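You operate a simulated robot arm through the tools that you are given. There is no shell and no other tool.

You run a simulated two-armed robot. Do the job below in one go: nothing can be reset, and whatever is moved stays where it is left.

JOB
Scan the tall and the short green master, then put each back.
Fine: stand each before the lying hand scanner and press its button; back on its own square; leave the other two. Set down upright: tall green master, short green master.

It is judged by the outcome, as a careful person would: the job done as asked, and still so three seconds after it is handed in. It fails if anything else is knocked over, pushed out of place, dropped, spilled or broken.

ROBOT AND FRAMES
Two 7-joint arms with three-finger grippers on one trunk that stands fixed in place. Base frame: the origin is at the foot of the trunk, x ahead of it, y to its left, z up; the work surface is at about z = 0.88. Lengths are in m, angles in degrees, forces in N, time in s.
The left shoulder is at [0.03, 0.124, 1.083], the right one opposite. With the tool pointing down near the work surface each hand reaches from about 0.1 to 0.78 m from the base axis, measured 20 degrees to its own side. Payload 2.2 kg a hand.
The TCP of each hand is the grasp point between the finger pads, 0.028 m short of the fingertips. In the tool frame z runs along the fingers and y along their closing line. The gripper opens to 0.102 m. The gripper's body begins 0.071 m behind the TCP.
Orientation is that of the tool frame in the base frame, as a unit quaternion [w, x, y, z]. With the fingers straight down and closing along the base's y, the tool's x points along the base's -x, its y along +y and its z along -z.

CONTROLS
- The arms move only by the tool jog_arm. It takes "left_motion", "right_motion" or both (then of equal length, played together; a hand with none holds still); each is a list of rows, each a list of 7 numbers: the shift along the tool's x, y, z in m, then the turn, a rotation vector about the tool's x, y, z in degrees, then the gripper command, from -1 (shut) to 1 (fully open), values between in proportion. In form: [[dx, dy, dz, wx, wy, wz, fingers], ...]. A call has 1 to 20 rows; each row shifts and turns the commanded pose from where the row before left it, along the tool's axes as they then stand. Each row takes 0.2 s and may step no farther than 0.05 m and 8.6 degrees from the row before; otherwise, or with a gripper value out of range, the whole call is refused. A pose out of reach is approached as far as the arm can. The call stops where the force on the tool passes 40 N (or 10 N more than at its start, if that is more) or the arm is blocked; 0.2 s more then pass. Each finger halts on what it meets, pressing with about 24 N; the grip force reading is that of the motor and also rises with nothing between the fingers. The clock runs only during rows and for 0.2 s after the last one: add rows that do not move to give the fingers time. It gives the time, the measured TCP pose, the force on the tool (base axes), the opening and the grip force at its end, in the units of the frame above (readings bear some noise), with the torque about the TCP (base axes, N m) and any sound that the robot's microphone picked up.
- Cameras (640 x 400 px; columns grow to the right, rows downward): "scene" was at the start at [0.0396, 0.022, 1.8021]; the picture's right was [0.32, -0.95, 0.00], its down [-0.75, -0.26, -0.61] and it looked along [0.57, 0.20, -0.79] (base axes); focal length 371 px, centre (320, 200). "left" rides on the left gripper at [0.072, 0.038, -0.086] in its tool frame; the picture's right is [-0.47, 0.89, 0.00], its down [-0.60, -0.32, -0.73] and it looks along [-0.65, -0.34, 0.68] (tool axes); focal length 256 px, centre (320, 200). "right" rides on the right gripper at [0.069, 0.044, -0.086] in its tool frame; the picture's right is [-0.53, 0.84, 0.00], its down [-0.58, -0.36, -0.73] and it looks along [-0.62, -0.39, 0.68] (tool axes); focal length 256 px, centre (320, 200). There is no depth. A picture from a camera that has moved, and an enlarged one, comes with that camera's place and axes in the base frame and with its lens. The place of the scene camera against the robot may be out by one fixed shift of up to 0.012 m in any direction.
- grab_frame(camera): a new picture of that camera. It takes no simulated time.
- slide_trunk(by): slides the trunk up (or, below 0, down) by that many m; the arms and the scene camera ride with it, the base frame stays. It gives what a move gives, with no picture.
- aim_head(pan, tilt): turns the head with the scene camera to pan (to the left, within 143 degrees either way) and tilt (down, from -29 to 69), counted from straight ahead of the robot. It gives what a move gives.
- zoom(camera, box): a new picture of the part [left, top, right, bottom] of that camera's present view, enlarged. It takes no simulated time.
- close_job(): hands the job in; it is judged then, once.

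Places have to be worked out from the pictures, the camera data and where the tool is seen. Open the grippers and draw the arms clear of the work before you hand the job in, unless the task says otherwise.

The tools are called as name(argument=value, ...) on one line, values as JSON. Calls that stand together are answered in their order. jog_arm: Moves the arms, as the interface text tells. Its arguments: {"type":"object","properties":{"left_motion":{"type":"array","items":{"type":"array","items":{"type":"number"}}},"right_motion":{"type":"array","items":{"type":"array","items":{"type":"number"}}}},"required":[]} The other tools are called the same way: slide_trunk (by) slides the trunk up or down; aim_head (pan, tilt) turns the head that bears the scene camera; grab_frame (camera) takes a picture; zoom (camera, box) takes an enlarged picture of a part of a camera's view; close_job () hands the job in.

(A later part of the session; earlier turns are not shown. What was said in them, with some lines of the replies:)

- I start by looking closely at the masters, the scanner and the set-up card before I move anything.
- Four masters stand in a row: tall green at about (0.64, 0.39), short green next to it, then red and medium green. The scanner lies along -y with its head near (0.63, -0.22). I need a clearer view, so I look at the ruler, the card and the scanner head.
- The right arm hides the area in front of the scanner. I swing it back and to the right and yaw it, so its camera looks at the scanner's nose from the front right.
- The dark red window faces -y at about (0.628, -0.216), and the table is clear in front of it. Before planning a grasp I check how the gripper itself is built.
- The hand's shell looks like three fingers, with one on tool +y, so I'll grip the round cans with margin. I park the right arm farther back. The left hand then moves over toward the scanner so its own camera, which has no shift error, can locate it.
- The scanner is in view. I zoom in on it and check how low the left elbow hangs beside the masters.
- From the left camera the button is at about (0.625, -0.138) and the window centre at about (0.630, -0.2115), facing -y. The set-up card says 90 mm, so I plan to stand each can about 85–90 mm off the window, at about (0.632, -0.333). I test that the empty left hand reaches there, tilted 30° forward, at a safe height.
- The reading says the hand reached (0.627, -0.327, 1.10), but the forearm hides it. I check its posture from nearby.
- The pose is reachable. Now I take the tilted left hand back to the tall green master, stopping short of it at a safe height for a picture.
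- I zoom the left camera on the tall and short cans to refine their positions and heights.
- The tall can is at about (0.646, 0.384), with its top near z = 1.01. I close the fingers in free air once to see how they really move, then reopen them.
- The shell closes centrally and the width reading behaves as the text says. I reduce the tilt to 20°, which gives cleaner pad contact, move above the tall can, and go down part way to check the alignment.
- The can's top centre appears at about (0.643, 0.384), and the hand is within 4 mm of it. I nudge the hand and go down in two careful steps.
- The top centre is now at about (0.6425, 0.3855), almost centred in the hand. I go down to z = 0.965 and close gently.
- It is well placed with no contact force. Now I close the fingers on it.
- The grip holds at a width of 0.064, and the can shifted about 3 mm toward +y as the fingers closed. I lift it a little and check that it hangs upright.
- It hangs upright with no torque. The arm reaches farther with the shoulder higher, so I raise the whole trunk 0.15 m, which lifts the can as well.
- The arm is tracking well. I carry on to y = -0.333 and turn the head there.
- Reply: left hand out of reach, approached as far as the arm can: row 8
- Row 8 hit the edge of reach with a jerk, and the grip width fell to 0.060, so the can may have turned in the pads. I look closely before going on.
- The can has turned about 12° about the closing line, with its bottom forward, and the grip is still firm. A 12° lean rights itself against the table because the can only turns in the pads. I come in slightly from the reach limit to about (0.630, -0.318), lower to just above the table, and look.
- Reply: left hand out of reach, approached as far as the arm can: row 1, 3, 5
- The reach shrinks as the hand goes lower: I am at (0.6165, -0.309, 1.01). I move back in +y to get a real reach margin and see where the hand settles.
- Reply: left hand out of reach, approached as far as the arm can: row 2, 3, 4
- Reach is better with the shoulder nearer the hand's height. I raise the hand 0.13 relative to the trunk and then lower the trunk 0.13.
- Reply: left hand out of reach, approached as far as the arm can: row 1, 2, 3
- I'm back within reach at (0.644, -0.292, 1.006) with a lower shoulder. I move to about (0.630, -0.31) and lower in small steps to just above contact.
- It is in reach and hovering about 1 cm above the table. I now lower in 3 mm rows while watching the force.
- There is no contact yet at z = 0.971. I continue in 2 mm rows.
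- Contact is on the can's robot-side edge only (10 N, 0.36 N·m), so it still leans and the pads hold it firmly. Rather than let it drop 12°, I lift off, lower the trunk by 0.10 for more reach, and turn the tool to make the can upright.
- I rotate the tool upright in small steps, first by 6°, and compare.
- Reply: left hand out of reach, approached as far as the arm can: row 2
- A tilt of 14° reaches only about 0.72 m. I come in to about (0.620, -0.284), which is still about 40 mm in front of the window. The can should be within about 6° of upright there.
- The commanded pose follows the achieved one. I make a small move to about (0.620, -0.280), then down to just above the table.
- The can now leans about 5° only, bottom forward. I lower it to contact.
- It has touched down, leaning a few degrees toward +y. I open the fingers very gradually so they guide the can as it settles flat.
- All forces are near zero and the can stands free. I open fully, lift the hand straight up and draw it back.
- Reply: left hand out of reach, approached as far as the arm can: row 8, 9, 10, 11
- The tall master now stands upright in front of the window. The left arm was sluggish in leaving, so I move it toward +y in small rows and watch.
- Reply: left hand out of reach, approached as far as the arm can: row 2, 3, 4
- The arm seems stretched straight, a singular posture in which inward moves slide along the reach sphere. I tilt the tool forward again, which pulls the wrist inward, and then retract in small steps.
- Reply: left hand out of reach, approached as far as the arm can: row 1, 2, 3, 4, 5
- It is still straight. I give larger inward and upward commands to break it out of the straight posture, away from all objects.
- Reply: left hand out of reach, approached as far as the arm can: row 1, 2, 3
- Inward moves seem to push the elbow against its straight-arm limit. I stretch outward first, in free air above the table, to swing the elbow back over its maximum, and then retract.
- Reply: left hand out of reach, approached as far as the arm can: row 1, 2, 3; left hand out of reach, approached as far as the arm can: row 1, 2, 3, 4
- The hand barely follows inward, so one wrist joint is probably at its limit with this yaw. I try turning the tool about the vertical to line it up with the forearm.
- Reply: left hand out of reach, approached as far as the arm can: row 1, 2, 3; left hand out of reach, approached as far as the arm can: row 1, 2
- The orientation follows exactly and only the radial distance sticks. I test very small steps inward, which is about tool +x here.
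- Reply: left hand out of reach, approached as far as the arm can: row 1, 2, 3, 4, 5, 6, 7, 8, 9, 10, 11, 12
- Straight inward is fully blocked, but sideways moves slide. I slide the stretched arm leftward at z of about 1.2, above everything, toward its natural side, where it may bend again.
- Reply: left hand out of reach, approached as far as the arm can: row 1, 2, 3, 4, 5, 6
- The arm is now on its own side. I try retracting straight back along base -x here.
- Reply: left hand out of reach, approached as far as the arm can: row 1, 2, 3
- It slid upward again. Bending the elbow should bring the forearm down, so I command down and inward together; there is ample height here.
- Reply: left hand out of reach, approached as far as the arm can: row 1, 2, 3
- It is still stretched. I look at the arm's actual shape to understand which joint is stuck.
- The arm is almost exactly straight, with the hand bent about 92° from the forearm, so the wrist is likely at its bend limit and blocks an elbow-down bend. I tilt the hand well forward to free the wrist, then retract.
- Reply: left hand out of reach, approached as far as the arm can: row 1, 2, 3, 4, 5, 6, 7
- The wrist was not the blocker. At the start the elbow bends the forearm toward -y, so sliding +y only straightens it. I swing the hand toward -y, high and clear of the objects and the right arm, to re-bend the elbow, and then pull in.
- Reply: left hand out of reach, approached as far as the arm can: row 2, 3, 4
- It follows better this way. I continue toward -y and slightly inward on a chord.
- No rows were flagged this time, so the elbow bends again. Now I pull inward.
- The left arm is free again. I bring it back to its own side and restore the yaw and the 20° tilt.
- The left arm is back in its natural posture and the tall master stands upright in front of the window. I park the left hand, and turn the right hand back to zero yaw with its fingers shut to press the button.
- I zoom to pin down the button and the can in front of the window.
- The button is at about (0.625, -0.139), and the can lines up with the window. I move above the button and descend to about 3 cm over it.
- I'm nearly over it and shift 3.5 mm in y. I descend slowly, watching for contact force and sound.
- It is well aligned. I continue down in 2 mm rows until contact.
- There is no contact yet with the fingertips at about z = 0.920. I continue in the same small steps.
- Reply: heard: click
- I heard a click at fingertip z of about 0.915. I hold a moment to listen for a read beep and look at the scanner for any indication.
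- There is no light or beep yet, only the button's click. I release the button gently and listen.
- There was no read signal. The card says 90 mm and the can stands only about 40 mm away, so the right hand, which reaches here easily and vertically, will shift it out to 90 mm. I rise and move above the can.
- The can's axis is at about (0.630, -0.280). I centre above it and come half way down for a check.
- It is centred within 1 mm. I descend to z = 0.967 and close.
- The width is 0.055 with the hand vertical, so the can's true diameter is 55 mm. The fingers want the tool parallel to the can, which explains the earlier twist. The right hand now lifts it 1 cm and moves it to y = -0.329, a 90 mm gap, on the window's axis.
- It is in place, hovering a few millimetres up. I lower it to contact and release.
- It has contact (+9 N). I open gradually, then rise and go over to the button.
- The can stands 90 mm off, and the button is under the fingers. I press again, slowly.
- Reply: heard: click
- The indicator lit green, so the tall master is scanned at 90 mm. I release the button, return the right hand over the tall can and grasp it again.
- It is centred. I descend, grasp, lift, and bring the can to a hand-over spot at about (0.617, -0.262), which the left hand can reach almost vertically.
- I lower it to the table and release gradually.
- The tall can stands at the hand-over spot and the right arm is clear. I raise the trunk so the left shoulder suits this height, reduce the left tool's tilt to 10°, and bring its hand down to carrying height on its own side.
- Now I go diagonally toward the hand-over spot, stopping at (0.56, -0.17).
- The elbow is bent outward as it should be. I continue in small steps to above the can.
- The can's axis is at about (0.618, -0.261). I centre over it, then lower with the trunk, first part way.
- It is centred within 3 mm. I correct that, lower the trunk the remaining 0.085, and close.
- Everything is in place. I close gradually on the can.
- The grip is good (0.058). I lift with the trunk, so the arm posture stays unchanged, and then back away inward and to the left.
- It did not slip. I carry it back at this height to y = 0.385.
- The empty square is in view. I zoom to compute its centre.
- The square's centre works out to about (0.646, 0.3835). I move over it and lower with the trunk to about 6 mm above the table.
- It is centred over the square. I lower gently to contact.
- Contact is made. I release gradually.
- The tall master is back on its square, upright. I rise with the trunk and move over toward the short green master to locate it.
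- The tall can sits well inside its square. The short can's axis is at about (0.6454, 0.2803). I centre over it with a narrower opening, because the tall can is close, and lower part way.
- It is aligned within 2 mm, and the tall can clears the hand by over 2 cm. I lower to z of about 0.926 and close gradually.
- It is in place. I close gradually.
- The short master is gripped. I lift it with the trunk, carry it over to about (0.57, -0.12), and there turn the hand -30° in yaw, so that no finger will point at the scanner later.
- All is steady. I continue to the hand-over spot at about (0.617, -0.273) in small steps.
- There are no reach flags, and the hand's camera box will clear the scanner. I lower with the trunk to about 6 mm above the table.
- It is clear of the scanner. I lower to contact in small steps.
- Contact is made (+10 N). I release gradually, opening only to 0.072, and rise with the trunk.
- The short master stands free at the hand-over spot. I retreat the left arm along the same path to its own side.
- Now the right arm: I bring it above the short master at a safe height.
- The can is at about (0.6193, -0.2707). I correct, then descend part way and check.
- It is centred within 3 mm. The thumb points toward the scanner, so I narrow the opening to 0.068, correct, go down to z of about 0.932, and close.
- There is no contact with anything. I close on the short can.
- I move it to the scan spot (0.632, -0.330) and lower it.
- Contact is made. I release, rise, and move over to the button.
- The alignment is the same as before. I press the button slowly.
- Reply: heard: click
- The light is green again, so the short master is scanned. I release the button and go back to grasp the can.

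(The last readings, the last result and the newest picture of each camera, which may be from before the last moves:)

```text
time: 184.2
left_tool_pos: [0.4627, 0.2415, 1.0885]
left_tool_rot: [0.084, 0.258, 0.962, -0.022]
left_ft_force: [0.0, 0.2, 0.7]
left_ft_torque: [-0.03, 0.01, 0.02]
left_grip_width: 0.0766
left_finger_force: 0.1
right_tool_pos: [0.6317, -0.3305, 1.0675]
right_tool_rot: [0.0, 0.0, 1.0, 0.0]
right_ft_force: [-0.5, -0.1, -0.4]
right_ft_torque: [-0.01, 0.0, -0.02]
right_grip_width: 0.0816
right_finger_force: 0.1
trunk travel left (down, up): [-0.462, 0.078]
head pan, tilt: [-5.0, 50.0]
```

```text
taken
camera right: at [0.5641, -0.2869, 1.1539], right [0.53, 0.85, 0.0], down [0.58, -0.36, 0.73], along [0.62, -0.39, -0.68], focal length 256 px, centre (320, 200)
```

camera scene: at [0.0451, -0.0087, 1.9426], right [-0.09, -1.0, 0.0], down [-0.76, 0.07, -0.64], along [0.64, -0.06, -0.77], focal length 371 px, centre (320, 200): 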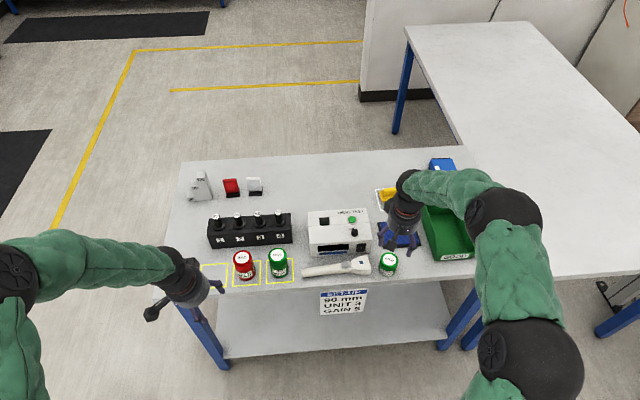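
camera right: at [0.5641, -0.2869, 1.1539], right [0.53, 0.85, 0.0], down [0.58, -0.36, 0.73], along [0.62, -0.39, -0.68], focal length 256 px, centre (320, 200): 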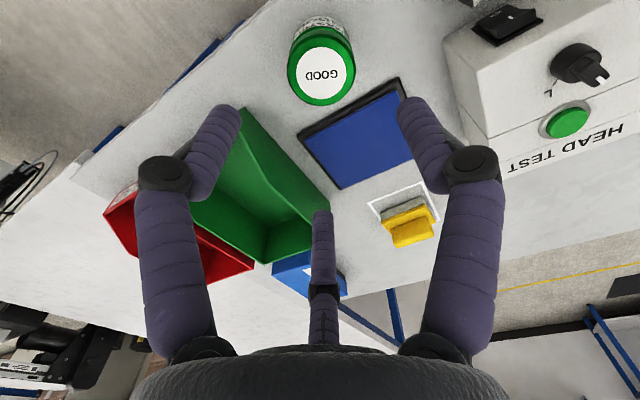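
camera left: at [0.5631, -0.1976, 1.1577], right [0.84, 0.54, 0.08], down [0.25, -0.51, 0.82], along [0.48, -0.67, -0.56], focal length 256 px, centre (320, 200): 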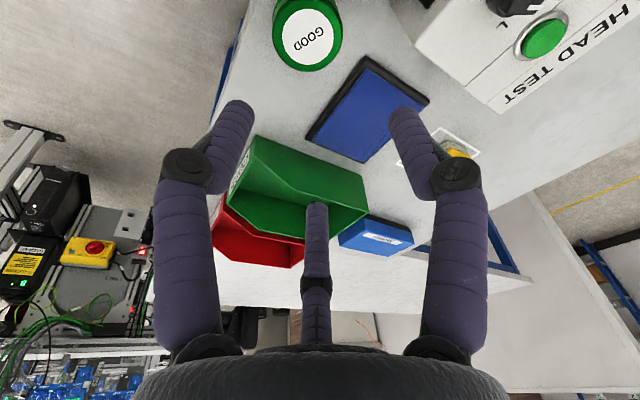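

It is still centred. I descend, grasp, lift, and carry it to the hand-over spot at about (0.618, -0.272).

jog_arm(right_motion=[[0, 0.0008, 0.04, 0, 0, 0, 0.5], [0, 0, 0.04, 0, 0, 0, 0.5], [0, 0, 0.035, 0, 0, 0, 0.5], [0, 0, 0.0215, 0, 0, 0, 0.5], [0, 0, 0, 0, 0, 0, 0.3], [0, 0, 0, 0, 0, 0, 0.15], [0, 0, 0, 0, 0, 0, -1], [0, 0, 0, 0, 0, 0, -1], [0, 0, 0, 0, 0, 0, -1]])

jog_arm(right_motion=[[0, 0, -0.006, 0, 0, 0, -1], [0, 0, -0.005, 0, 0, 0, -1], [0.0035, 0.0145, 0, 0, 0, 0, -1], [0.0035, 0.0145, 0, 0, 0, 0, -1], [0.0035, 0.0145, 0, 0, 0, 0, -1], [0.0035, 0.0145, 0, 0, 0, 0, -1], [0, 0, 0.005, 0, 0, 0, -1], [0, 0, 0.003, 0, 0, 0, -1], [0, 0, 0, 0, 0, 0, -1]])

grab_frame(camera="right")

```text
time: 186.2
left_tool_pos: [0.4629, 0.2404, 1.0876]
left_tool_rot: [0.084, 0.258, 0.962, -0.021]
left_ft_force: [-0.2, 0.0, 0.9]
left_ft_torque: [0.01, 0.0, 0.0]
left_grip_width: 0.0765
left_finger_force: 0.1
right_tool_pos: [0.6318, -0.33, 0.9283]
right_tool_rot: [0.0, 0.001, 1.0, 0.0]
right_ft_force: [0.9, -0.9, 2.3]
right_ft_torque: [-0.05, -0.05, -0.03]
right_grip_width: 0.0546
right_finger_force: 23.4
trunk travel left (down, up): [-0.462, 0.078]
head pan, tilt: [-5.0, 50.0]
```

```text
time: 188.2
left_tool_pos: [0.4639, 0.2406, 1.0892]
left_tool_rot: [0.084, 0.258, 0.962, -0.022]
left_ft_force: [0.1, -0.4, 0.1]
left_ft_torque: [0.02, 0.02, 0.01]
left_grip_width: 0.0762
left_finger_force: 0.1
right_tool_pos: [0.618, -0.2723, 0.9329]
right_tool_rot: [0.001, 0.0, 1.0, 0.0]
right_ft_force: [0.7, -0.3, -3.0]
right_ft_torque: [-0.01, -0.02, 0.01]
right_grip_width: 0.0547
right_finger_force: 23.9
trunk travel left (down, up): [-0.462, 0.078]
head pan, tilt: [-5.0, 50.0]
```

```text
taken
camera right: at [0.5502, -0.2278, 1.0179], right [0.53, 0.84, 0.0], down [0.58, -0.36, 0.73], along [0.62, -0.39, -0.68], focal length 256 px, centre (320, 200)
```

right: 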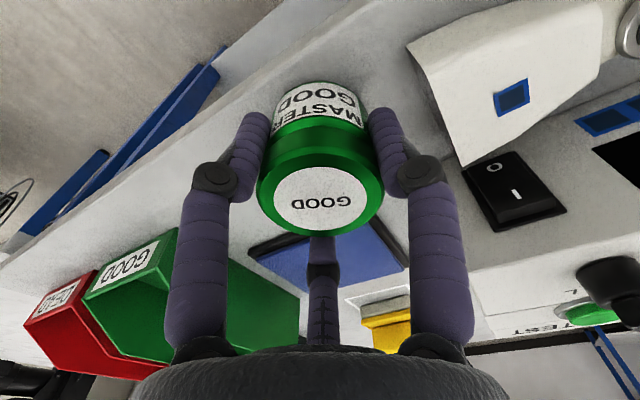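

jog_arm(right_motion=[[0, 0, 0.0015, 0, 0, 0, -1], [0, 0, 0.0015, 0, 0, 0, -1], [0, 0, 0.0005, 0, 0, 0, -1], [0, 0, 0, 0, 0, 0, -1]])

```text
time: 189.2
left_tool_pos: [0.4643, 0.2421, 1.0876]
left_tool_rot: [0.084, 0.258, 0.962, -0.022]
left_ft_force: [0.2, 0.3, 0.2]
left_ft_torque: [-0.01, 0.02, 0.01]
left_grip_width: 0.0766
left_finger_force: 0.1
right_tool_pos: [0.6186, -0.2705, 0.9287]
right_tool_rot: [-0.001, 0.0, 1.0, 0.0]
right_ft_force: [0.6, 0.5, -1.6]
right_ft_torque: [-0.07, -0.02, -0.01]
right_grip_width: 0.0549
right_finger_force: 23.7
trunk travel left (down, up): [-0.462, 0.078]
head pan, tilt: [-5.0, 50.0]
```

It is just starting to touch. One more millimetre, then I release, rise and clear out.

jog_arm(right_motion=[[0, 0, 0.0007, 0, 0, 0, -1], [0, 0, 0, 0, 0, 0, -1], [0, 0, 0, 0, 0, 0, 0.07], [0, 0, 0, 0, 0, 0, 0.12], [0, 0, 0, 0, 0, 0, 0.2], [0, 0, 0, 0, 0, 0, 0.34], [0, 0, 0, 0, 0, 0, 0.34], [0, 0, -0.02, 0, 0, 0, 0.34], [0, 0, -0.03, 0, 0, 0, 0.34], [0, 0, -0.04, 0, 0, 0, 0.34], [0, 0, -0.04, 0, 0, 0, 0.34], [0, 0, -0.04, 0, 0, 0, 0.34], [0, 0, 0, 0, 0, 0, 0.34]])

jog_arm(right_motion=[[0.0265, -0.0282, -0.02, 0, 0, 0, 0.6], [0.0265, -0.0282, -0.02, 0, 0, 0, 0.6], [0.0265, -0.0282, -0.02, 0, 0, 0, 0.6], [0.0265, -0.0282, -0.02, 0, 0, 0, 0.6], [0.0265, -0.0282, -0.02, 0, 0, 0, 0.6], [0.0265, -0.0282, -0.02, 0, 0, 0, 0.6], [0.0265, -0.0282, -0.02, 0, 0, 0, 0.6], [0.0265, -0.0282, -0.02, 0, 0, 0, 0.6], [0.0265, -0.0282, -0.02, 0, 0, 0, 0.6], [0.0265, -0.0282, -0.02, 0, 0, 0, 0.6], [0, 0, 0, 0, 0, 0, 0.6]])

grab_frame(camera="scene")

```text
time: 192.0
left_tool_pos: [0.4641, 0.2402, 1.0879]
left_tool_rot: [0.083, 0.259, 0.962, -0.021]
left_ft_force: [0.3, -0.2, 0.4]
left_ft_torque: [0.0, -0.01, 0.0]
left_grip_width: 0.0767
left_finger_force: 0.2
right_tool_pos: [0.6184, -0.2703, 1.0959]
right_tool_rot: [-0.001, -0.001, 1.0, 0.0]
right_ft_force: [-0.2, 0.5, 0.0]
right_ft_torque: [0.02, 0.04, -0.01]
right_grip_width: 0.0684
right_finger_force: 0.0
trunk travel left (down, up): [-0.462, 0.078]
head pan, tilt: [-5.0, 50.0]
```

```text
time: 194.4
left_tool_pos: [0.4633, 0.2411, 1.0893]
left_tool_rot: [0.083, 0.258, 0.962, -0.022]
left_ft_force: [-0.1, 0.2, 0.2]
left_ft_torque: [-0.01, 0.03, -0.04]
left_grip_width: 0.0762
left_finger_force: 0.1
right_tool_pos: [0.3535, -0.5523, 1.2994]
right_tool_rot: [0.001, 0.0, 1.0, 0.0]
right_ft_force: [0.3, 0.0, 0.2]
right_ft_torque: [0.01, 0.06, 0.01]
right_grip_width: 0.0815
right_finger_force: 0.0
trunk travel left (down, up): [-0.462, 0.078]
head pan, tilt: [-5.0, 50.0]
```

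```text
taken
camera scene: at [0.0468, -0.0086, 1.9425], right [-0.09, -1.0, 0.0], down [-0.76, 0.07, -0.64], along [0.64, -0.06, -0.77], focal length 371 px, centre (320, 200)
```

scene: 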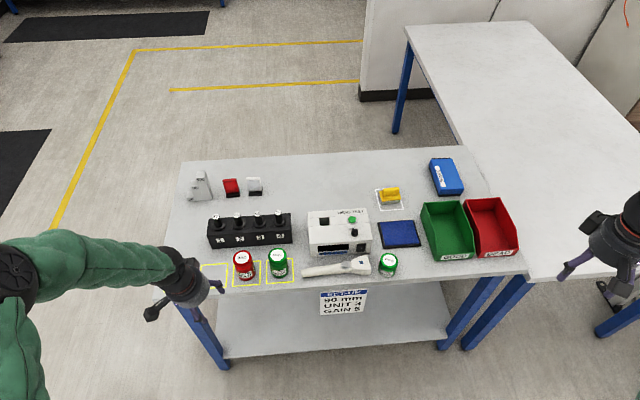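

The right arm is clear. The left hand retraces its path to above the short master, with the same -30° yaw and 10° tilt.

jog_arm(left_motion=[[-0.0299, -0.0286, 0.0053, 0, 0, 0, 0.5], [-0.0299, -0.0286, 0.0053, 0, 0, 0, 0.5], [-0.0299, -0.0286, 0.0053, 0, 0, 0, 0.5], [-0.0299, -0.0286, 0.0053, 0, 0, 0, 0.5], [-0.0299, -0.0286, 0.0053, 0, 0, 0, 0.5], [-0.0299, -0.0286, 0.0053, 0, 0, 0, 0.5], [-0.0299, -0.0286, 0.0053, 0, 0, 0, 0.5], [-0.0299, -0.0286, 0.0053, 0, 0, 0, 0.5], [-0.0299, -0.0286, 0.0053, 0, 0, 0, 0.5], [-0.0187, -0.018, 0.0033, 0, 0, 0, 0.5], [-0.0187, -0.018, 0.0033, 0, 0, 0, 0.5], [-0.0187, -0.018, 0.0033, 0, 0, 0, 0.5], [-0.0187, -0.018, 0.0033, 0, 0, 0, 0.5], [-0.0187, -0.018, 0.0033, 0, 0, 0, 0.5], [-0.0113, -0.0099, 0.002, 0, 0, 0, 0.5], [-0.009, -0.0075, 0.0016, 0, 0, 0, 0.5], [0, 0, 0, 0, 0, 0, 0.5]])

grab_frame(camera="left")

```text
time: 198.0
left_tool_pos: [0.6184, -0.2704, 1.0855]
left_tool_rot: [0.083, 0.259, 0.962, -0.023]
left_ft_force: [0.3, 0.4, 0.5]
left_ft_torque: [0.0, -0.01, 0.01]
left_grip_width: 0.0767
left_finger_force: 0.0
right_tool_pos: [0.3532, -0.5516, 1.3008]
right_tool_rot: [0.0, 0.001, 1.0, 0.0]
right_ft_force: [0.4, 0.1, -0.2]
right_ft_torque: [-0.02, 0.0, -0.03]
right_grip_width: 0.0816
right_finger_force: 0.1
trunk travel left (down, up): [-0.462, 0.078]
head pan, tilt: [-5.0, 50.0]
```

```text
taken
camera left: at [0.563, -0.1947, 1.1584], right [0.84, 0.54, 0.08], down [0.25, -0.51, 0.82], along [0.48, -0.67, -0.56], focal length 256 px, centre (320, 200)
```

left: 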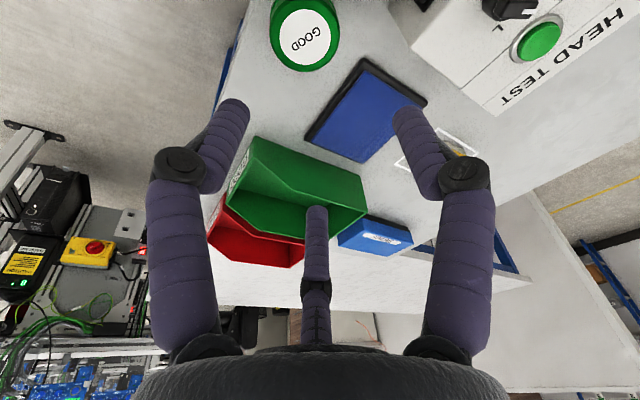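

The can looks exactly as it did right after the earlier release, so the hand is centred. I lower with the trunk part way and verify.

slide_trunk(by=-0.09)

grab_frame(camera="left")

```text
time: 199.3
left_tool_pos: [0.6176, -0.2708, 0.9959]
left_tool_rot: [0.084, 0.259, 0.962, -0.022]
left_ft_force: [0.2, -0.1, 0.1]
left_ft_torque: [0.03, -0.02, -0.01]
left_grip_width: 0.0765
left_finger_force: 0.1
right_tool_pos: [0.3535, -0.5529, 1.2105]
right_tool_rot: [0.0, 0.001, 1.0, -0.001]
right_ft_force: [0.7, -0.3, 0.6]
right_ft_torque: [-0.02, 0.0, -0.04]
right_grip_width: 0.0816
right_finger_force: 0.1
trunk travel left (down, up): [-0.372, 0.168]
head pan, tilt: [-5.0, 50.0]
```

```text
taken
camera left: at [0.5631, -0.1947, 1.0687], right [0.84, 0.54, 0.08], down [0.25, -0.51, 0.82], along [0.48, -0.67, -0.56], focal length 256 px, centre (320, 200)
```

left: 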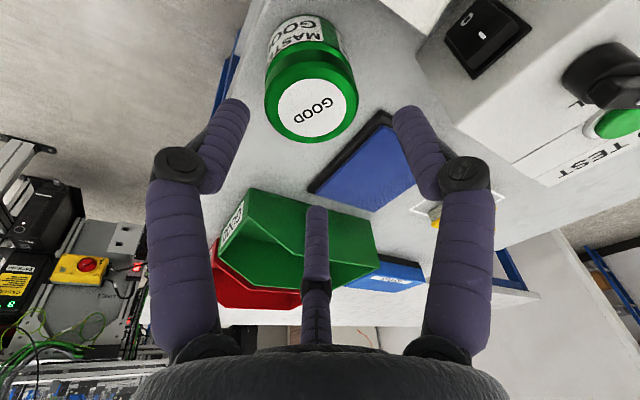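

It is centred at (0.6174, -0.2703). I lower fully and close.

slide_trunk(by=-0.07)

jog_arm(left_motion=[[0, 0, 0, 0, 0, 0, 0.35], [0, 0, 0, 0, 0, 0, 0.22], [0, 0, 0, 0, 0, 0, 0.1], [0, 0, 0, 0, 0, 0, -1], [0, 0, 0, 0, 0, 0, -1], [0, 0, 0, 0, 0, 0, -1]])

grab_frame(camera="left")

```text
time: 200.4
left_tool_pos: [0.6171, -0.2707, 0.9262]
left_tool_rot: [0.083, 0.258, 0.962, -0.021]
left_ft_force: [-0.2, 0.3, 0.2]
left_ft_torque: [0.03, 0.04, -0.01]
left_grip_width: 0.0766
left_finger_force: 0.1
right_tool_pos: [0.3531, -0.5524, 1.1407]
right_tool_rot: [0.0, -0.001, 1.0, 0.0]
right_ft_force: [-0.5, 0.5, -0.3]
right_ft_torque: [-0.01, -0.02, 0.01]
right_grip_width: 0.0817
right_finger_force: 0.1
trunk travel left (down, up): [-0.302, 0.238]
head pan, tilt: [-5.0, 50.0]
```

```text
time: 201.8
left_tool_pos: [0.6193, -0.2698, 0.9251]
left_tool_rot: [0.083, 0.259, 0.962, -0.022]
left_ft_force: [-1.4, 0.4, 1.8]
left_ft_torque: [0.11, 0.16, 0.04]
left_grip_width: 0.0577
left_finger_force: 23.9
right_tool_pos: [0.3529, -0.5522, 1.1408]
right_tool_rot: [0.0, 0.0, 1.0, 0.001]
right_ft_force: [0.2, -0.2, -0.9]
right_ft_torque: [0.0, 0.02, 0.01]
right_grip_width: 0.0817
right_finger_force: 0.1
trunk travel left (down, up): [-0.302, 0.238]
head pan, tilt: [-5.0, 50.0]
```

```text
taken
camera left: at [0.5629, -0.1948, 0.9985], right [0.84, 0.54, 0.08], down [0.25, -0.51, 0.82], along [0.48, -0.67, -0.56], focal length 256 px, centre (320, 200)
```

left: 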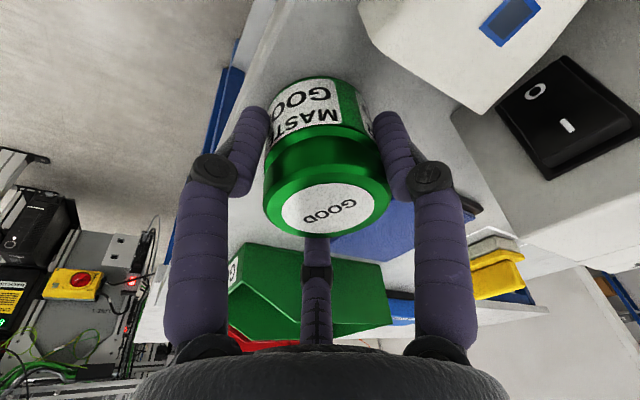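

The grip is good. I lift with the trunk, back out along the same path, undo the yaw, and carry the can toward its own square.

slide_trunk(by=0.185)

jog_arm(left_motion=[[0.009, 0.0075, -0.0016, 0, 0, 0, -1], [0.0113, 0.0099, -0.002, 0, 0, 0, -1], [0.0187, 0.018, -0.0033, 0, 0, 0, -1], [0.0187, 0.018, -0.0033, 0, 0, 0, -1], [0.0187, 0.018, -0.0033, 0, 0, 0, -1], [0.0187, 0.018, -0.0033, 0, 0, 0, -1], [0.0187, 0.018, -0.0033, 0, 0, 0, -1], [0, 0, 0, -1.3, 0, -7.39, -1], [0, 0, 0, -1.3, 0, -7.39, -1], [0, 0, 0, -1.3, 0, -7.39, -1], [0, 0, 0, -1.3, 0, -7.39, -1], [0, 0, 0, 0, 0, 0, -1]])

jog_arm(left_motion=[[0, 0.04, 0, 0, 0, 0, -1], [0, 0.04, 0, 0, 0, 0, -1], [0, 0.04, 0, 0, 0, 0, -1], [0, 0.04, 0, 0, 0, 0, -1], [0, 0.04, 0, 0, 0, 0, -1], [0, 0.04, 0, 0, 0, 0, -1], [0, 0.04, 0, 0, 0, 0, -1], [0, 0.04, 0, 0, 0, 0, -1], [0, 0.04, 0, 0, 0, 0, -1], [0, 0.036, 0, 0, 0, 0, -1], [0, 0, 0, 0, 0, 0, -1]])

aim_head(pan=25, tilt=52)

grab_frame(camera="left")

zoom(camera="scene", box=[250, 190, 370, 280])

```text
time: 203.8
left_tool_pos: [0.6173, -0.2706, 1.1103]
left_tool_rot: [0.083, 0.258, 0.962, -0.021]
left_ft_force: [0.3, -0.6, -2.8]
left_ft_torque: [-0.01, 0.0, -0.03]
left_grip_width: 0.0576
left_finger_force: 24.3
right_tool_pos: [0.353, -0.5516, 1.3247]
right_tool_rot: [0.0, 0.001, 1.0, -0.001]
right_ft_force: [0.3, 0.3, -0.6]
right_ft_torque: [0.0, -0.06, 0.0]
right_grip_width: 0.0815
right_finger_force: 0.1
trunk travel left (down, up): [-0.487, 0.053]
head pan, tilt: [-5.0, 50.0]
```

```text
time: 206.4
left_tool_pos: [0.5726, -0.1195, 1.1103]
left_tool_rot: [0.086, 0.0, 0.996, 0.001]
left_ft_force: [0.3, 0.6, -2.5]
left_ft_torque: [-0.01, -0.01, -0.02]
left_grip_width: 0.0575
left_finger_force: 23.8
right_tool_pos: [0.3534, -0.5523, 1.3263]
right_tool_rot: [0.0, 0.0, 1.0, 0.001]
right_ft_force: [-1.0, 0.4, 0.1]
right_ft_torque: [-0.03, 0.03, -0.03]
right_grip_width: 0.0814
right_finger_force: 0.1
trunk travel left (down, up): [-0.487, 0.053]
head pan, tilt: [-5.0, 50.0]
```

```text
time: 208.8
left_tool_pos: [0.573, 0.2776, 1.1098]
left_tool_rot: [0.086, 0.001, 0.996, 0.001]
left_ft_force: [-0.4, -0.6, -2.4]
left_ft_torque: [0.01, 0.01, -0.03]
left_grip_width: 0.0574
left_finger_force: 24.0
right_tool_pos: [0.3526, -0.5524, 1.3248]
right_tool_rot: [0.001, 0.0, 1.0, 0.001]
right_ft_force: [0.2, 0.6, 0.4]
right_ft_torque: [0.01, -0.02, 0.02]
right_grip_width: 0.0813
right_finger_force: 0.1
trunk travel left (down, up): [-0.487, 0.053]
head pan, tilt: [-5.0, 50.0]
```

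```text
time: 209.8
left_tool_pos: [0.5714, 0.2776, 1.1108]
left_tool_rot: [0.086, 0.002, 0.996, 0.001]
left_ft_force: [0.6, 0.2, -1.9]
left_ft_torque: [0.01, 0.02, 0.0]
left_grip_width: 0.0572
left_finger_force: 24.1
right_tool_pos: [0.3535, -0.5506, 1.3261]
right_tool_rot: [0.0, 0.001, 1.0, 0.0]
right_ft_force: [-0.8, -0.4, 1.0]
right_ft_torque: [0.0, -0.02, -0.03]
right_grip_width: 0.0815
right_finger_force: 0.1
trunk travel left (down, up): [-0.487, 0.053]
head pan, tilt: [25.0, 52.0]
```

```text
taken
camera left: at [0.4863, 0.3155, 1.1831], right [0.46, 0.88, 0.08], down [0.47, -0.32, 0.82], along [0.75, -0.34, -0.56], focal length 256 px, centre (320, 200)
```

left: 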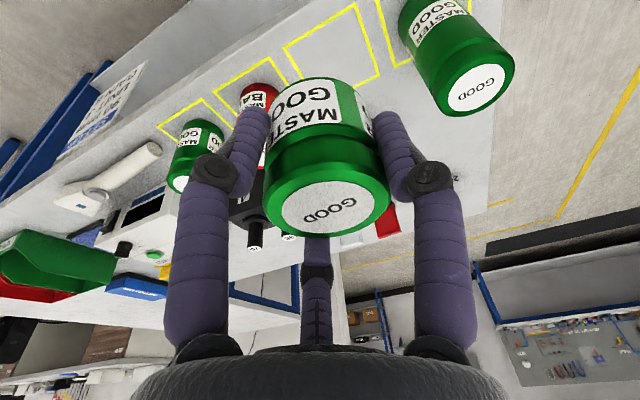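

```text
4.44 times, centred on (310, 235) of scene
camera zoom: at [0.0375, 0.0294, 1.9649], right [0.42, -0.91, 0.0], down [-0.71, -0.33, -0.62], along [0.56, 0.26, -0.79], focal length 1647 px, centre (364, 44)
```

zoom: 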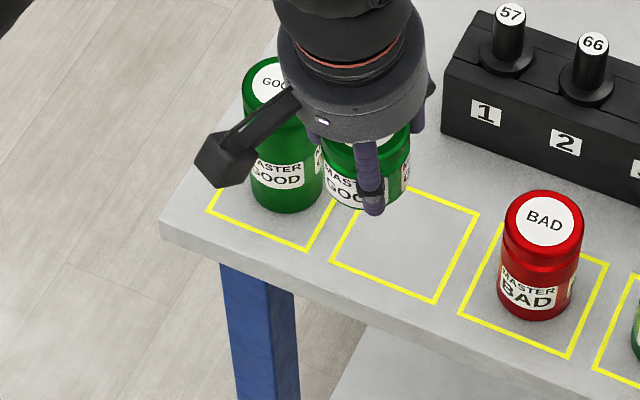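

The square's centre is at about (0.647, 0.278). I move over it and lower with the trunk to about 6 mm above the table.

jog_arm(left_motion=[[-0.0244, 0.0004, 0.0043, 0, 0, 0, -1], [-0.0244, 0.0004, 0.0043, 0, 0, 0, -1], [-0.0244, 0.0004, 0.0043, 0, 0, 0, -1], [0, 0, 0, 0, 0, 0, -1]])

slide_trunk(by=-0.177)

grab_frame(camera="left")

zoom(camera="scene", box=[250, 130, 370, 220])

```text
time: 210.8
left_tool_pos: [0.6474, 0.2769, 1.111]
left_tool_rot: [0.086, 0.001, 0.996, 0.001]
left_ft_force: [-0.4, 1.1, -2.5]
left_ft_torque: [0.03, -0.01, -0.01]
left_grip_width: 0.0573
left_finger_force: 23.9
right_tool_pos: [0.353, -0.5523, 1.325]
right_tool_rot: [0.0, 0.0, 1.0, 0.001]
right_ft_force: [0.2, 0.6, 0.1]
right_ft_torque: [0.0, -0.02, 0.01]
right_grip_width: 0.0816
right_finger_force: 0.1
trunk travel left (down, up): [-0.487, 0.053]
head pan, tilt: [25.0, 52.0]
```

```text
time: 212.7
left_tool_pos: [0.6473, 0.2773, 0.9337]
left_tool_rot: [0.087, 0.001, 0.996, 0.001]
left_ft_force: [-0.6, -0.8, -3.0]
left_ft_torque: [0.01, -0.01, 0.01]
left_grip_width: 0.0576
left_finger_force: 24.2
right_tool_pos: [0.3542, -0.552, 1.148]
right_tool_rot: [0.001, 0.0, 1.0, 0.0]
right_ft_force: [-0.1, 0.3, 0.1]
right_ft_torque: [0.02, -0.03, 0.03]
right_grip_width: 0.0813
right_finger_force: 0.1
trunk travel left (down, up): [-0.31, 0.23]
head pan, tilt: [25.0, 52.0]
```

```text
taken
camera left: at [0.5616, 0.315, 1.0071], right [0.46, 0.88, 0.08], down [0.47, -0.32, 0.82], along [0.76, -0.34, -0.56], focal length 256 px, centre (320, 200)
```

left: 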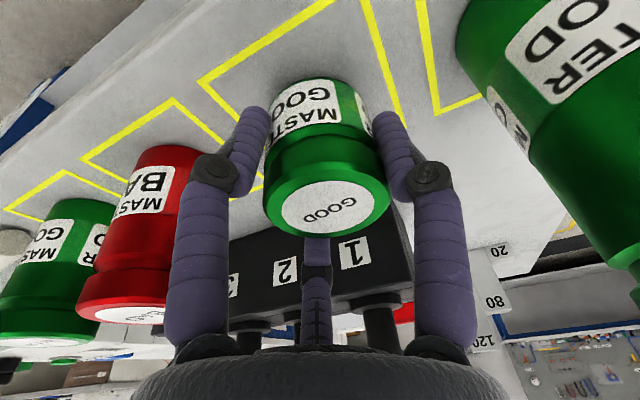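

```text
4.44 times, centred on (310, 175) of scene
camera zoom: at [0.0372, 0.0296, 1.788], right [0.42, -0.91, 0.0], down [-0.71, -0.33, -0.62], along [0.56, 0.26, -0.79], focal length 1647 px, centre (364, 311)
```

zoom: 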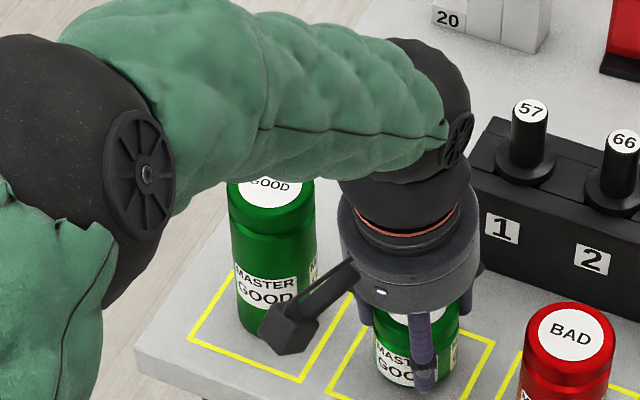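

It is well inside the square. I lower to contact.

jog_arm(left_motion=[[0.00035, 0, 0.00197, 0, 0, 0, -1], [0.00035, 0, 0.00197, 0, 0, 0, -1], [0.00035, 0, 0.00197, 0, 0, 0, -1], [0, 0, 0, 0, 0, 0, -1]])

jog_arm(left_motion=[[0.00018, 0, 0.001, 0, 0, 0, -1], [0, 0, 0, 0, 0, 0, -1]])

```text
time: 213.7
left_tool_pos: [0.6464, 0.2766, 0.9265]
left_tool_rot: [0.086, 0.001, 0.996, 0.0]
left_ft_force: [0.7, 0.6, -2.3]
left_ft_torque: [-0.02, 0.02, -0.02]
left_grip_width: 0.0573
left_finger_force: 23.9
right_tool_pos: [0.3521, -0.5522, 1.1477]
right_tool_rot: [0.0, 0.0, 1.0, 0.0]
right_ft_force: [0.8, 0.6, -0.1]
right_ft_torque: [-0.01, -0.02, 0.02]
right_grip_width: 0.0817
right_finger_force: 0.0
trunk travel left (down, up): [-0.31, 0.23]
head pan, tilt: [25.0, 52.0]
```

```text
time: 214.3
left_tool_pos: [0.647, 0.2773, 0.926]
left_tool_rot: [0.086, 0.001, 0.996, 0.001]
left_ft_force: [0.7, 0.7, -3.3]
left_ft_torque: [0.03, 0.02, 0.01]
left_grip_width: 0.0574
left_finger_force: 24.0
right_tool_pos: [0.3527, -0.5523, 1.1484]
right_tool_rot: [0.0, 0.0, 1.0, 0.0]
right_ft_force: [-0.1, 0.2, -0.4]
right_ft_torque: [-0.02, -0.03, 0.0]
right_grip_width: 0.0817
right_finger_force: 0.1
trunk travel left (down, up): [-0.31, 0.23]
head pan, tilt: [25.0, 52.0]
```

jog_arm(left_motion=[[0.00018, 0, 0.001, 0, 0, 0, -1], [0.00018, 0, 0.001, 0, 0, 0, -1], [0, 0, 0, 0, 0, 0, -1]])

```text
time: 215.1
left_tool_pos: [0.6474, 0.2778, 0.9267]
left_tool_rot: [0.089, 0.001, 0.996, 0.001]
left_ft_force: [0.9, -2.0, 9.7]
left_ft_torque: [0.05, 0.21, 0.06]
left_grip_width: 0.0575
left_finger_force: 23.8
right_tool_pos: [0.352, -0.5536, 1.1488]
right_tool_rot: [0.0, 0.001, 1.0, 0.0]
right_ft_force: [-0.5, -1.2, 1.2]
right_ft_torque: [-0.01, 0.02, -0.03]
right_grip_width: 0.0816
right_finger_force: 0.0
trunk travel left (down, up): [-0.31, 0.23]
head pan, tilt: [25.0, 52.0]
```

Contact is firm. I release gradually and rise with the trunk.

jog_arm(left_motion=[[0, 0, 0, 0, 0, 0, 0.12], [0, 0, 0, 0, 0, 0, 0.16], [0, 0, 0, 0, 0, 0, 0.2], [0, 0, 0, 0, 0, 0, 0.28], [0, 0, 0, 0, 0, 0, 0.45], [0, 0, 0, 0, 0, 0, 0.45]])

grab_frame(camera="left")

slide_trunk(by=0.18)

jog_arm(left_motion=[[0.035, 0, -0.006, 0, 0, 0, 0.6], [0.035, 0, -0.006, 0, 0, 0, 0.6], [0.035, 0, -0.006, 0, 0, 0, 0.6], [0.035, 0, -0.006, 0, 0, 0, 0.6], [0.035, 0, -0.006, 0, 0, 0, 0.6], [0.02, 0.03, 0, 0, 0, 0, 0.8], [0, 0.03, 0, 0, 0, 0, 0.8], [0, 0.03, 0, 0, 0, 0, 0.8], [0, 0, 0, 0, 0, 0, 0.8]])

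grab_frame(camera="scene")

zoom(camera="scene", box=[260, 190, 430, 300])

```text
time: 216.5
left_tool_pos: [0.6466, 0.2784, 0.9243]
left_tool_rot: [0.087, 0.001, 0.996, 0.0]
left_ft_force: [-0.2, 0.5, 0.1]
left_ft_torque: [0.0, -0.02, 0.02]
left_grip_width: 0.074
left_finger_force: 0.0
right_tool_pos: [0.3534, -0.5528, 1.148]
right_tool_rot: [0.0, 0.0, 1.0, -0.001]
right_ft_force: [0.0, -0.1, -0.1]
right_ft_torque: [-0.01, -0.02, 0.01]
right_grip_width: 0.0817
right_finger_force: 0.1
trunk travel left (down, up): [-0.31, 0.23]
head pan, tilt: [25.0, 52.0]
```

```text
taken
camera left: at [0.5612, 0.3151, 0.9978], right [0.46, 0.88, 0.08], down [0.47, -0.32, 0.82], along [0.76, -0.34, -0.56], focal length 256 px, centre (320, 200)
```

left: 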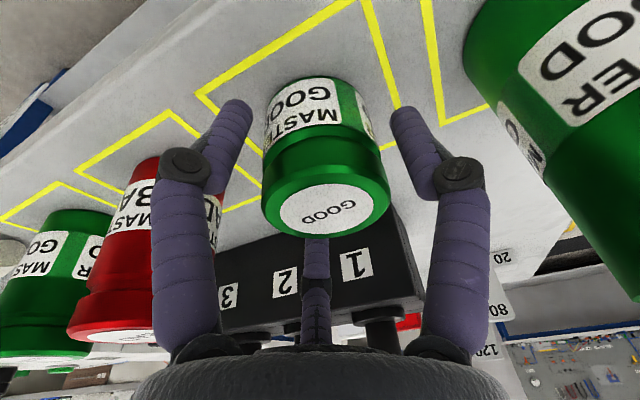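

```text
time: 218.5
left_tool_pos: [0.6465, 0.2779, 1.105]
left_tool_rot: [0.086, 0.001, 0.996, 0.001]
left_ft_force: [-0.1, -0.7, -0.5]
left_ft_torque: [0.0, 0.0, 0.0]
left_grip_width: 0.0741
left_finger_force: 0.1
right_tool_pos: [0.3532, -0.5526, 1.3285]
right_tool_rot: [0.0, -0.001, 1.0, 0.0]
right_ft_force: [-0.6, 1.0, 0.0]
right_ft_torque: [0.01, -0.04, 0.01]
right_grip_width: 0.0816
right_finger_force: 0.1
trunk travel left (down, up): [-0.49, 0.05]
head pan, tilt: [25.0, 52.0]
```

```text
time: 220.5
left_tool_pos: [0.4482, 0.3683, 1.1024]
left_tool_rot: [0.086, 0.001, 0.996, 0.002]
left_ft_force: [0.2, -0.5, 0.6]
left_ft_torque: [0.02, 0.0, 0.04]
left_grip_width: 0.0917
left_finger_force: 0.1
right_tool_pos: [0.3521, -0.5533, 1.3283]
right_tool_rot: [0.0, 0.001, 1.0, 0.0]
right_ft_force: [0.4, 0.2, -0.3]
right_ft_torque: [0.03, 0.01, 0.03]
right_grip_width: 0.0818
right_finger_force: 0.0
trunk travel left (down, up): [-0.49, 0.05]
head pan, tilt: [25.0, 52.0]
```

```text
taken
camera scene: at [0.0371, 0.0289, 1.9679], right [0.42, -0.91, 0.0], down [-0.71, -0.33, -0.62], along [0.56, 0.26, -0.79], focal length 371 px, centre (320, 200)
```

scene: 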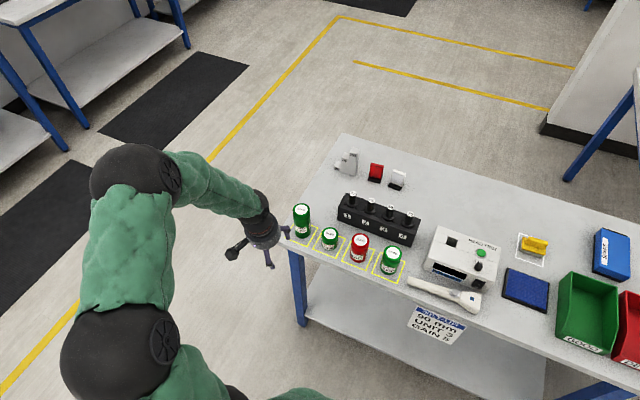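

```text
3.64 times, centred on (345, 245) of scene
camera zoom: at [0.0371, 0.0289, 1.9679], right [0.42, -0.91, 0.0], down [-0.71, -0.33, -0.62], along [0.56, 0.26, -0.79], focal length 1348 px, centre (229, 36)
```

zoom: 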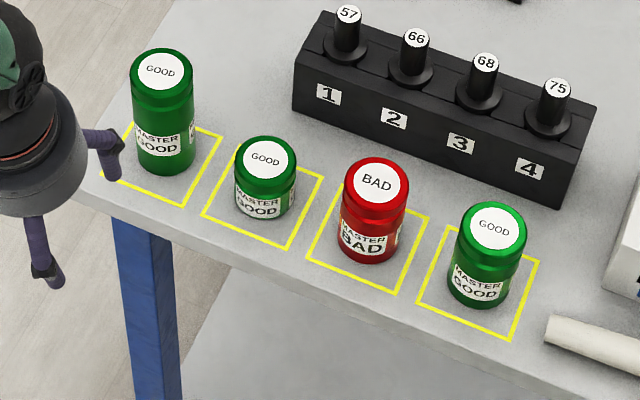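

Both masters stand upright inside their own squares, and nothing else has moved. I draw the left arm farther back, open both grippers, and take a last look at the scanner area.

jog_arm(left_motion=[[0.03, 0, -0.02, 0, 0, 0, 1], [0.03, 0, -0.02, 0, 0, 0, 1], [0.02, 0, -0.02, 0, 0, 0, 1], [0, 0, 0, 0, 0, 0, 1]], right_motion=[[0, 0, 0, 0, 0, 0, 1], [0, 0, 0, 0, 0, 0, 1], [0, 0, 0, 0, 0, 0, 1], [0, 0, 0, 0, 0, 0, 1]])

aim_head(pan=0, tilt=50)

zoom(camera="scene", box=[140, 130, 540, 330])

```text
time: 221.5
left_tool_pos: [0.3617, 0.3679, 1.1467]
left_tool_rot: [0.086, 0.0, 0.996, 0.001]
left_ft_force: [0.7, 0.0, 0.2]
left_ft_torque: [-0.02, -0.03, 0.0]
left_grip_width: 0.1019
left_finger_force: 0.1
right_tool_pos: [0.3535, -0.5527, 1.3282]
right_tool_rot: [0.0, 0.0, 1.0, 0.0]
right_ft_force: [0.1, -0.7, -0.8]
right_ft_torque: [0.01, 0.01, -0.02]
right_grip_width: 0.1018
right_finger_force: 0.1
trunk travel left (down, up): [-0.49, 0.05]
head pan, tilt: [25.0, 52.0]
```

```text
time: 222.4
left_tool_pos: [0.3594, 0.3672, 1.1477]
left_tool_rot: [0.086, 0.001, 0.996, 0.001]
left_ft_force: [0.3, -0.4, 0.0]
left_ft_torque: [0.01, 0.0, -0.02]
left_grip_width: 0.1021
left_finger_force: 0.1
right_tool_pos: [0.3523, -0.5526, 1.3278]
right_tool_rot: [0.001, 0.0, 1.0, 0.0]
right_ft_force: [0.0, 0.7, -0.7]
right_ft_torque: [-0.01, 0.03, 0.0]
right_grip_width: 0.1022
right_finger_force: 0.1
trunk travel left (down, up): [-0.49, 0.05]
head pan, tilt: [0.0, 50.0]
```

```text
1.60 times, centred on (340, 230) of scene
camera zoom: at [0.0457, -0.0022, 1.9705], right [0.0, -1.0, 0.0], down [-0.77, 0.0, -0.64], along [0.64, 0.0, -0.77], focal length 593 px, centre (288, 152)
```

zoom: 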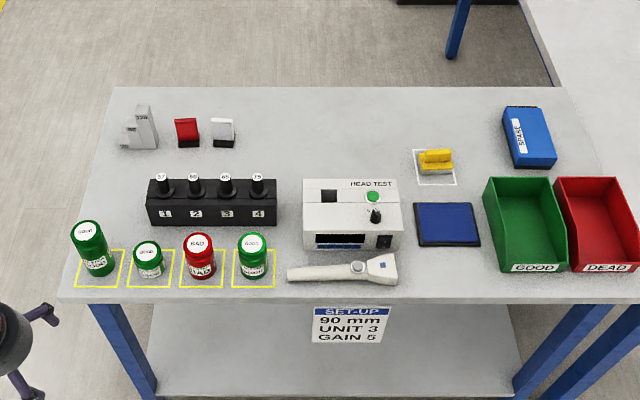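

Both masters were scanned with a green light and stand upright on their own squares. The other two and the rest of the bench are untouched, the arms are clear and the grippers open. I hand the job in.

close_job()

```text
The job is handed in.
```

I scanned the tall and the short green master, and each now stands upright on its own square. The scanner's light turned green for both.

- **Distance:** The first press for the tall master gave only a click, with the can about 40 mm from the window. I moved it to 90 mm, as the set-up card says, and it read. I used the same distance for the short one.
- **Handling:** The tall master twisted in the left gripper during the first carry and leaned about 5° when I set it down. It settled upright without falling. To reach the scan spot, I moved both masters from the left hand to the right by standing them on the bench near the scanner.
- **Everything else:** In the last picture the other two masters, the scanner and the rest of the bench looked undisturbed. Both arms are clear of the work and the grippers are open.
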